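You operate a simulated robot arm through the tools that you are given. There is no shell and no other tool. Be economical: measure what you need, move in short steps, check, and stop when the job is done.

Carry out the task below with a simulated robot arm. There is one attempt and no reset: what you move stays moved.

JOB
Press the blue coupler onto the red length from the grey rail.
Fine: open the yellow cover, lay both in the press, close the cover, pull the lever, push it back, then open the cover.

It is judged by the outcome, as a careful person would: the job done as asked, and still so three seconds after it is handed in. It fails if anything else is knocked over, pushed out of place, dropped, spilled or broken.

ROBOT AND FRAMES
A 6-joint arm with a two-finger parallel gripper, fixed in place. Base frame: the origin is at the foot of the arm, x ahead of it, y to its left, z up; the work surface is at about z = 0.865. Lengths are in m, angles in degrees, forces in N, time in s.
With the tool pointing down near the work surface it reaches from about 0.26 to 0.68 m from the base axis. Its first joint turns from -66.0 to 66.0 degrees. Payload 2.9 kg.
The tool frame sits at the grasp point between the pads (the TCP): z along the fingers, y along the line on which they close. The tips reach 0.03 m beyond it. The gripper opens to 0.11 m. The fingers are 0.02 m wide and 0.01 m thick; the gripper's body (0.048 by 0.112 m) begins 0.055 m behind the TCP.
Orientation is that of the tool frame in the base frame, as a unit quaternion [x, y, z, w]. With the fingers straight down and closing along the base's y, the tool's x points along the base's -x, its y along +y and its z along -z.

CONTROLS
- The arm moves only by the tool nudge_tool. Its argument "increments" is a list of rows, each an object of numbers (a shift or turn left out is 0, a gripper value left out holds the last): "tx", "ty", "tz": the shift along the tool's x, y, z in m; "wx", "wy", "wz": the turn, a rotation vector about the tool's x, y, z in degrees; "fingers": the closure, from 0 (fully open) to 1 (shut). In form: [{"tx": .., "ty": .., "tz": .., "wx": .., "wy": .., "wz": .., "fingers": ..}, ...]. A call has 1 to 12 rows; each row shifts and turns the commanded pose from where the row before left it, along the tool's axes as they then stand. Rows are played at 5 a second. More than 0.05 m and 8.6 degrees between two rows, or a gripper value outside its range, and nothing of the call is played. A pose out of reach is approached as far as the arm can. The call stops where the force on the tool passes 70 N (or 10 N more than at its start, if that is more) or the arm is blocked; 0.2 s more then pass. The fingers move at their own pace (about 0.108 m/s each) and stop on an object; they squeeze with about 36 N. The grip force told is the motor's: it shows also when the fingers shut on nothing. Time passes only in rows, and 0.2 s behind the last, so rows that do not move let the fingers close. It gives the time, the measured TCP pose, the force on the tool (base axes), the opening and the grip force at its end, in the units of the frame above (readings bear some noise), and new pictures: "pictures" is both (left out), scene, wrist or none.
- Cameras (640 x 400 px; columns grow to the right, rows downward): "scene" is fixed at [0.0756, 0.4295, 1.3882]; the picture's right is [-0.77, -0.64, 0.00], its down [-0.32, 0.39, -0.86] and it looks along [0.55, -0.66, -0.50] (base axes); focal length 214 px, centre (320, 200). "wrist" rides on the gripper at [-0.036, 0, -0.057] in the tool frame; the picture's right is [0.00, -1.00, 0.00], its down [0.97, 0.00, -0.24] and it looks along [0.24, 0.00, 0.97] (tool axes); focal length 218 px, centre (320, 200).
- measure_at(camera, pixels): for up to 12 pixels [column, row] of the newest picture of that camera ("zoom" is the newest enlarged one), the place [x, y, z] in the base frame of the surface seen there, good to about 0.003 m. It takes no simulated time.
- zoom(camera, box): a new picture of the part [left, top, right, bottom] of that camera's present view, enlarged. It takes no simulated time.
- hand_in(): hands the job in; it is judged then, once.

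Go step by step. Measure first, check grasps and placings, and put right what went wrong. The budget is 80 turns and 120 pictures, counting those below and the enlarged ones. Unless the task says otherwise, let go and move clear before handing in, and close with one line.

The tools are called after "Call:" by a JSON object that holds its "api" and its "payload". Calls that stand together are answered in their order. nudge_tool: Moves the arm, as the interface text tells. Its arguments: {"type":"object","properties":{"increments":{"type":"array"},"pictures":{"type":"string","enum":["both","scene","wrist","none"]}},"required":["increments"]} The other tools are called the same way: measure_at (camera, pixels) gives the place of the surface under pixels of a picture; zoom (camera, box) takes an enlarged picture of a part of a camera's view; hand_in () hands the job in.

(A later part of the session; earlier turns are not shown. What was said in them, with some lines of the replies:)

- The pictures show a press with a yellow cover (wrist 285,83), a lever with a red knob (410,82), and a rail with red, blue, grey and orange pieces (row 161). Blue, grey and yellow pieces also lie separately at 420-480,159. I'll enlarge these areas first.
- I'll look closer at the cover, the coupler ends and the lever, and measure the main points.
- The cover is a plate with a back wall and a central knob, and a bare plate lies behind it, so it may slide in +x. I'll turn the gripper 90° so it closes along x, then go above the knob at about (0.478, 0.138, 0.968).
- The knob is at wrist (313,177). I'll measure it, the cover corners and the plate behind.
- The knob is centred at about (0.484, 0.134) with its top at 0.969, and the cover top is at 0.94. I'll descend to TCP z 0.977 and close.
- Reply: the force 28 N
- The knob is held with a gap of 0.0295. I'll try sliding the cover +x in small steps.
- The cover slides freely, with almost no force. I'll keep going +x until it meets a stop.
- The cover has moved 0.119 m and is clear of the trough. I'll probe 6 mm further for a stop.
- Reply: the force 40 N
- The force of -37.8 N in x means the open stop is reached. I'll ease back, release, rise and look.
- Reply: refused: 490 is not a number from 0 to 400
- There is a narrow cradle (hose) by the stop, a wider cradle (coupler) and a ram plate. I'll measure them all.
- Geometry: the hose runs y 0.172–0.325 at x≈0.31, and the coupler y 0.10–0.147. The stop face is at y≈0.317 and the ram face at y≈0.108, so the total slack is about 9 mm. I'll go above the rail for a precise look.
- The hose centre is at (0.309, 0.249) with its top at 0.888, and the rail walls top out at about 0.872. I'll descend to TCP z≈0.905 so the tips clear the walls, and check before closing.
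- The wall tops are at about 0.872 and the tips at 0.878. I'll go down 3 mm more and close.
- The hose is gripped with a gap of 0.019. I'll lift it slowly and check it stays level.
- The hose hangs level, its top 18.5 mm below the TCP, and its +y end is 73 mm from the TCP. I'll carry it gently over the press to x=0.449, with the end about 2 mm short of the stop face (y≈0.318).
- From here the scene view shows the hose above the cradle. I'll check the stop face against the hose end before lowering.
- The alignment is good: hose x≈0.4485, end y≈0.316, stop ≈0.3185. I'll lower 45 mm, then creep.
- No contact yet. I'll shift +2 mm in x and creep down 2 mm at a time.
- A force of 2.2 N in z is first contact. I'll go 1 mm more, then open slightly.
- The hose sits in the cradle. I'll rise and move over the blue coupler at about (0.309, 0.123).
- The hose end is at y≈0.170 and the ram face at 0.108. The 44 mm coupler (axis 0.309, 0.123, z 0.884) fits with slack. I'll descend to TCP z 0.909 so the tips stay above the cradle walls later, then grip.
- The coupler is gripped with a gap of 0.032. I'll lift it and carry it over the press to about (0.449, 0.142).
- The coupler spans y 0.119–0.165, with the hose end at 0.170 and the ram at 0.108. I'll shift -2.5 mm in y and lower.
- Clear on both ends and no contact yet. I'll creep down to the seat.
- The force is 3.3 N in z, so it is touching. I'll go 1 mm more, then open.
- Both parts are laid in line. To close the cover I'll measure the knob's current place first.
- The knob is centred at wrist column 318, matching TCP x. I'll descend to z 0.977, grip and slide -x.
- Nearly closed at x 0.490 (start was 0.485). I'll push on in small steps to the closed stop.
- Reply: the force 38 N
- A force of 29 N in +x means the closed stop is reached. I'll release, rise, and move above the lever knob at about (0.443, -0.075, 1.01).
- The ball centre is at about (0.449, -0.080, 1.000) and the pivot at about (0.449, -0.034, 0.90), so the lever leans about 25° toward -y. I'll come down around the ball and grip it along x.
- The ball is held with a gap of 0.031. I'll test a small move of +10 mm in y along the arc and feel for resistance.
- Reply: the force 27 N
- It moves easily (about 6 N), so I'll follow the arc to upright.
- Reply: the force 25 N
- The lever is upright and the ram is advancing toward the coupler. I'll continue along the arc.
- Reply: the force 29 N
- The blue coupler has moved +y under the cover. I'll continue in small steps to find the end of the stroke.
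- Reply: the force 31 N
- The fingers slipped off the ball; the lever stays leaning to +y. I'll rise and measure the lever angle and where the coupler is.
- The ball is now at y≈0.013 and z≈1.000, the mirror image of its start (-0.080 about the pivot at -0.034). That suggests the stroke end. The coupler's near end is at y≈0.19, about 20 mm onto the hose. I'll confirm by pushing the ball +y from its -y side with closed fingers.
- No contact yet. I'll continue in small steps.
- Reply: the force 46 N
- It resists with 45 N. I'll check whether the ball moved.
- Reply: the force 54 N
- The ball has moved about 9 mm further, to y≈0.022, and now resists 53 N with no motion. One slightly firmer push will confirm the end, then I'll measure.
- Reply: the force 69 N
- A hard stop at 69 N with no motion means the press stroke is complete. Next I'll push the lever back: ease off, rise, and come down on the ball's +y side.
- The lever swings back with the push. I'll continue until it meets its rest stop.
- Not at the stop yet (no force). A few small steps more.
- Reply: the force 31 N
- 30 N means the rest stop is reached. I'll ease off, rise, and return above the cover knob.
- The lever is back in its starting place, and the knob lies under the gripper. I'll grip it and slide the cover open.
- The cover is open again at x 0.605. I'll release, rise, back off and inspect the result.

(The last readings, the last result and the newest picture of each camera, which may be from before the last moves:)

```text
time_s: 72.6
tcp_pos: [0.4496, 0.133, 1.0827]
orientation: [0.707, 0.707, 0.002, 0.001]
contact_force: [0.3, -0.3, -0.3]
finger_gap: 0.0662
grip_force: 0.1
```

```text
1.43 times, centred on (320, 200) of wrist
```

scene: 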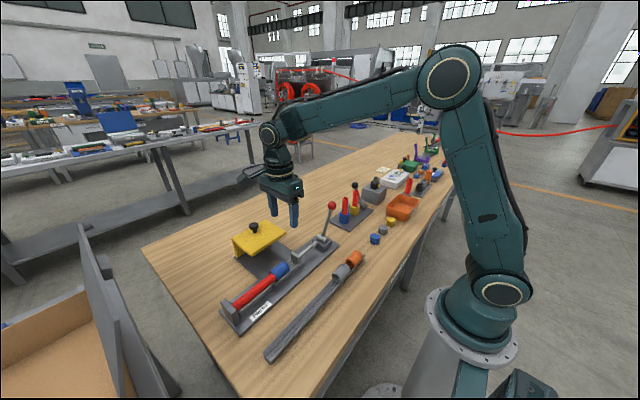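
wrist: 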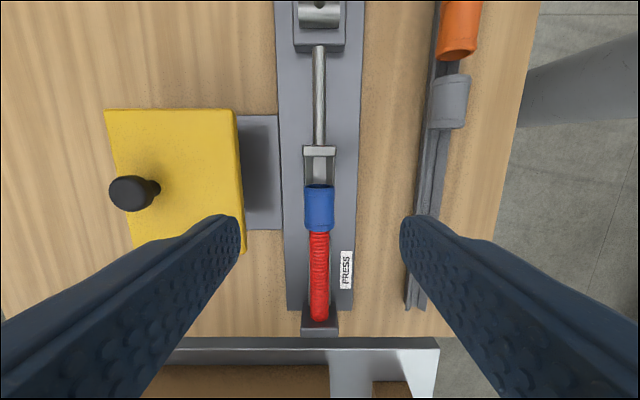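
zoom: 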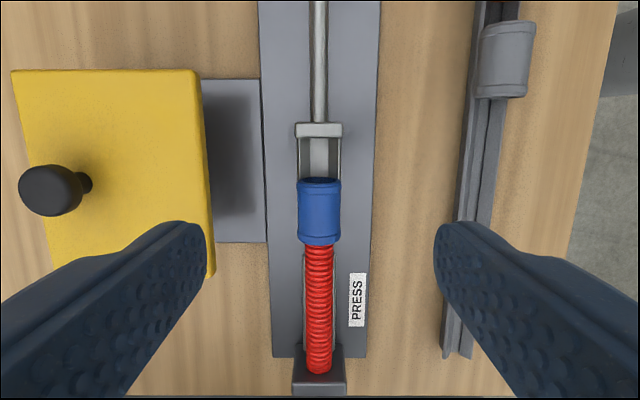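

Call:
{"api": "measure_at", "payload": {"camera": "wrist", "pixels": [[319, 187], [319, 200], [319, 228], [319, 236], [319, 318], [319, 150], [319, 280]]}}

Call:
{"api": "zoom", "payload": {"camera": "scene", "box": [260, 245, 325, 295]}}

Call:
{"api": "zoom", "payload": {"camera": "scene", "box": [225, 285, 265, 325]}}

```text
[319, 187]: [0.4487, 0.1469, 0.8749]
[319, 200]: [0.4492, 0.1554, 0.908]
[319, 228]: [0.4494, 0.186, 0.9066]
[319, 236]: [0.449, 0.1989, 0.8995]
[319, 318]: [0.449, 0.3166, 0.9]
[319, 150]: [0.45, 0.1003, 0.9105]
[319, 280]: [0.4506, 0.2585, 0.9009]
```

```text
8.00 times, centred on (292, 270) of scene
```

zoom: 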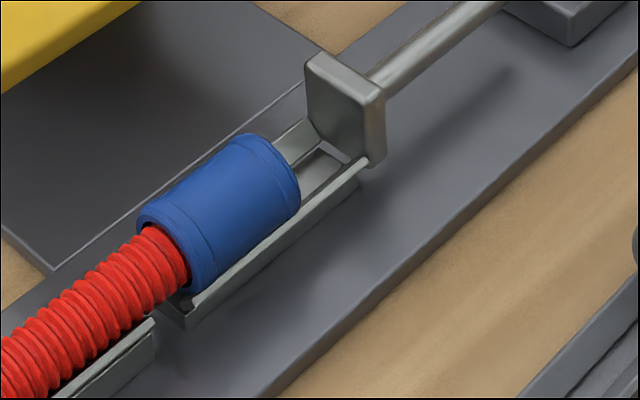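

```text
10.00 times, centred on (245, 305) of scene
```

zoom: 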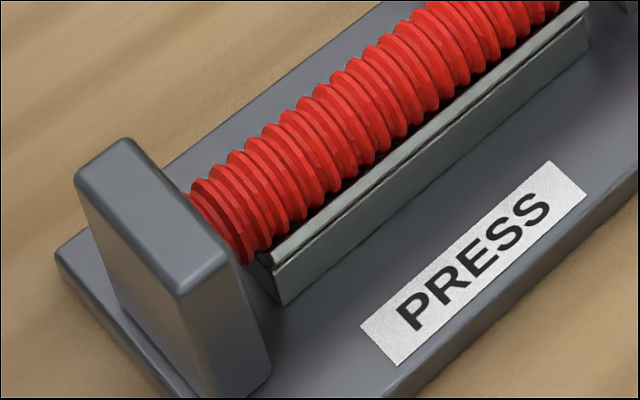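

The coupler now spans y≈0.146–0.190 over the hose, whose end is near 0.169, so about 20 mm is on. The hose is against the stop, the lever is at rest and the cover is open. I'll rise clear and hand in.

Call:
{"api": "nudge_tool", "payload": {"increments": [{"tz": -0.04}, {"tz": -0.04}, {}], "pictures": "scene"}}

Call:
{"api": "hand_in", "payload": {}}

```text
time_s: 73.4
tcp_pos: [0.4507, 0.1322, 1.1633]
orientation: [0.707, 0.707, 0.002, 0.0]
contact_force: [0.7, 0.1, -0.5]
finger_gap: 0.066
grip_force: 0.2
```

scene: 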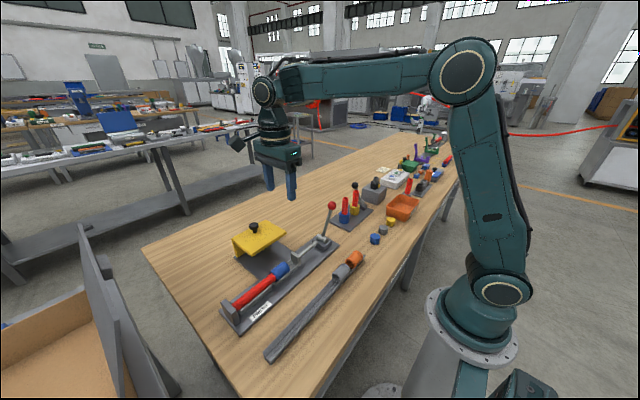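

```text
The job is handed in.
```

The blue coupler is pressed about 20 mm onto the red length, which I left in the press with the lever pushed back, the cover open and the arm clear.
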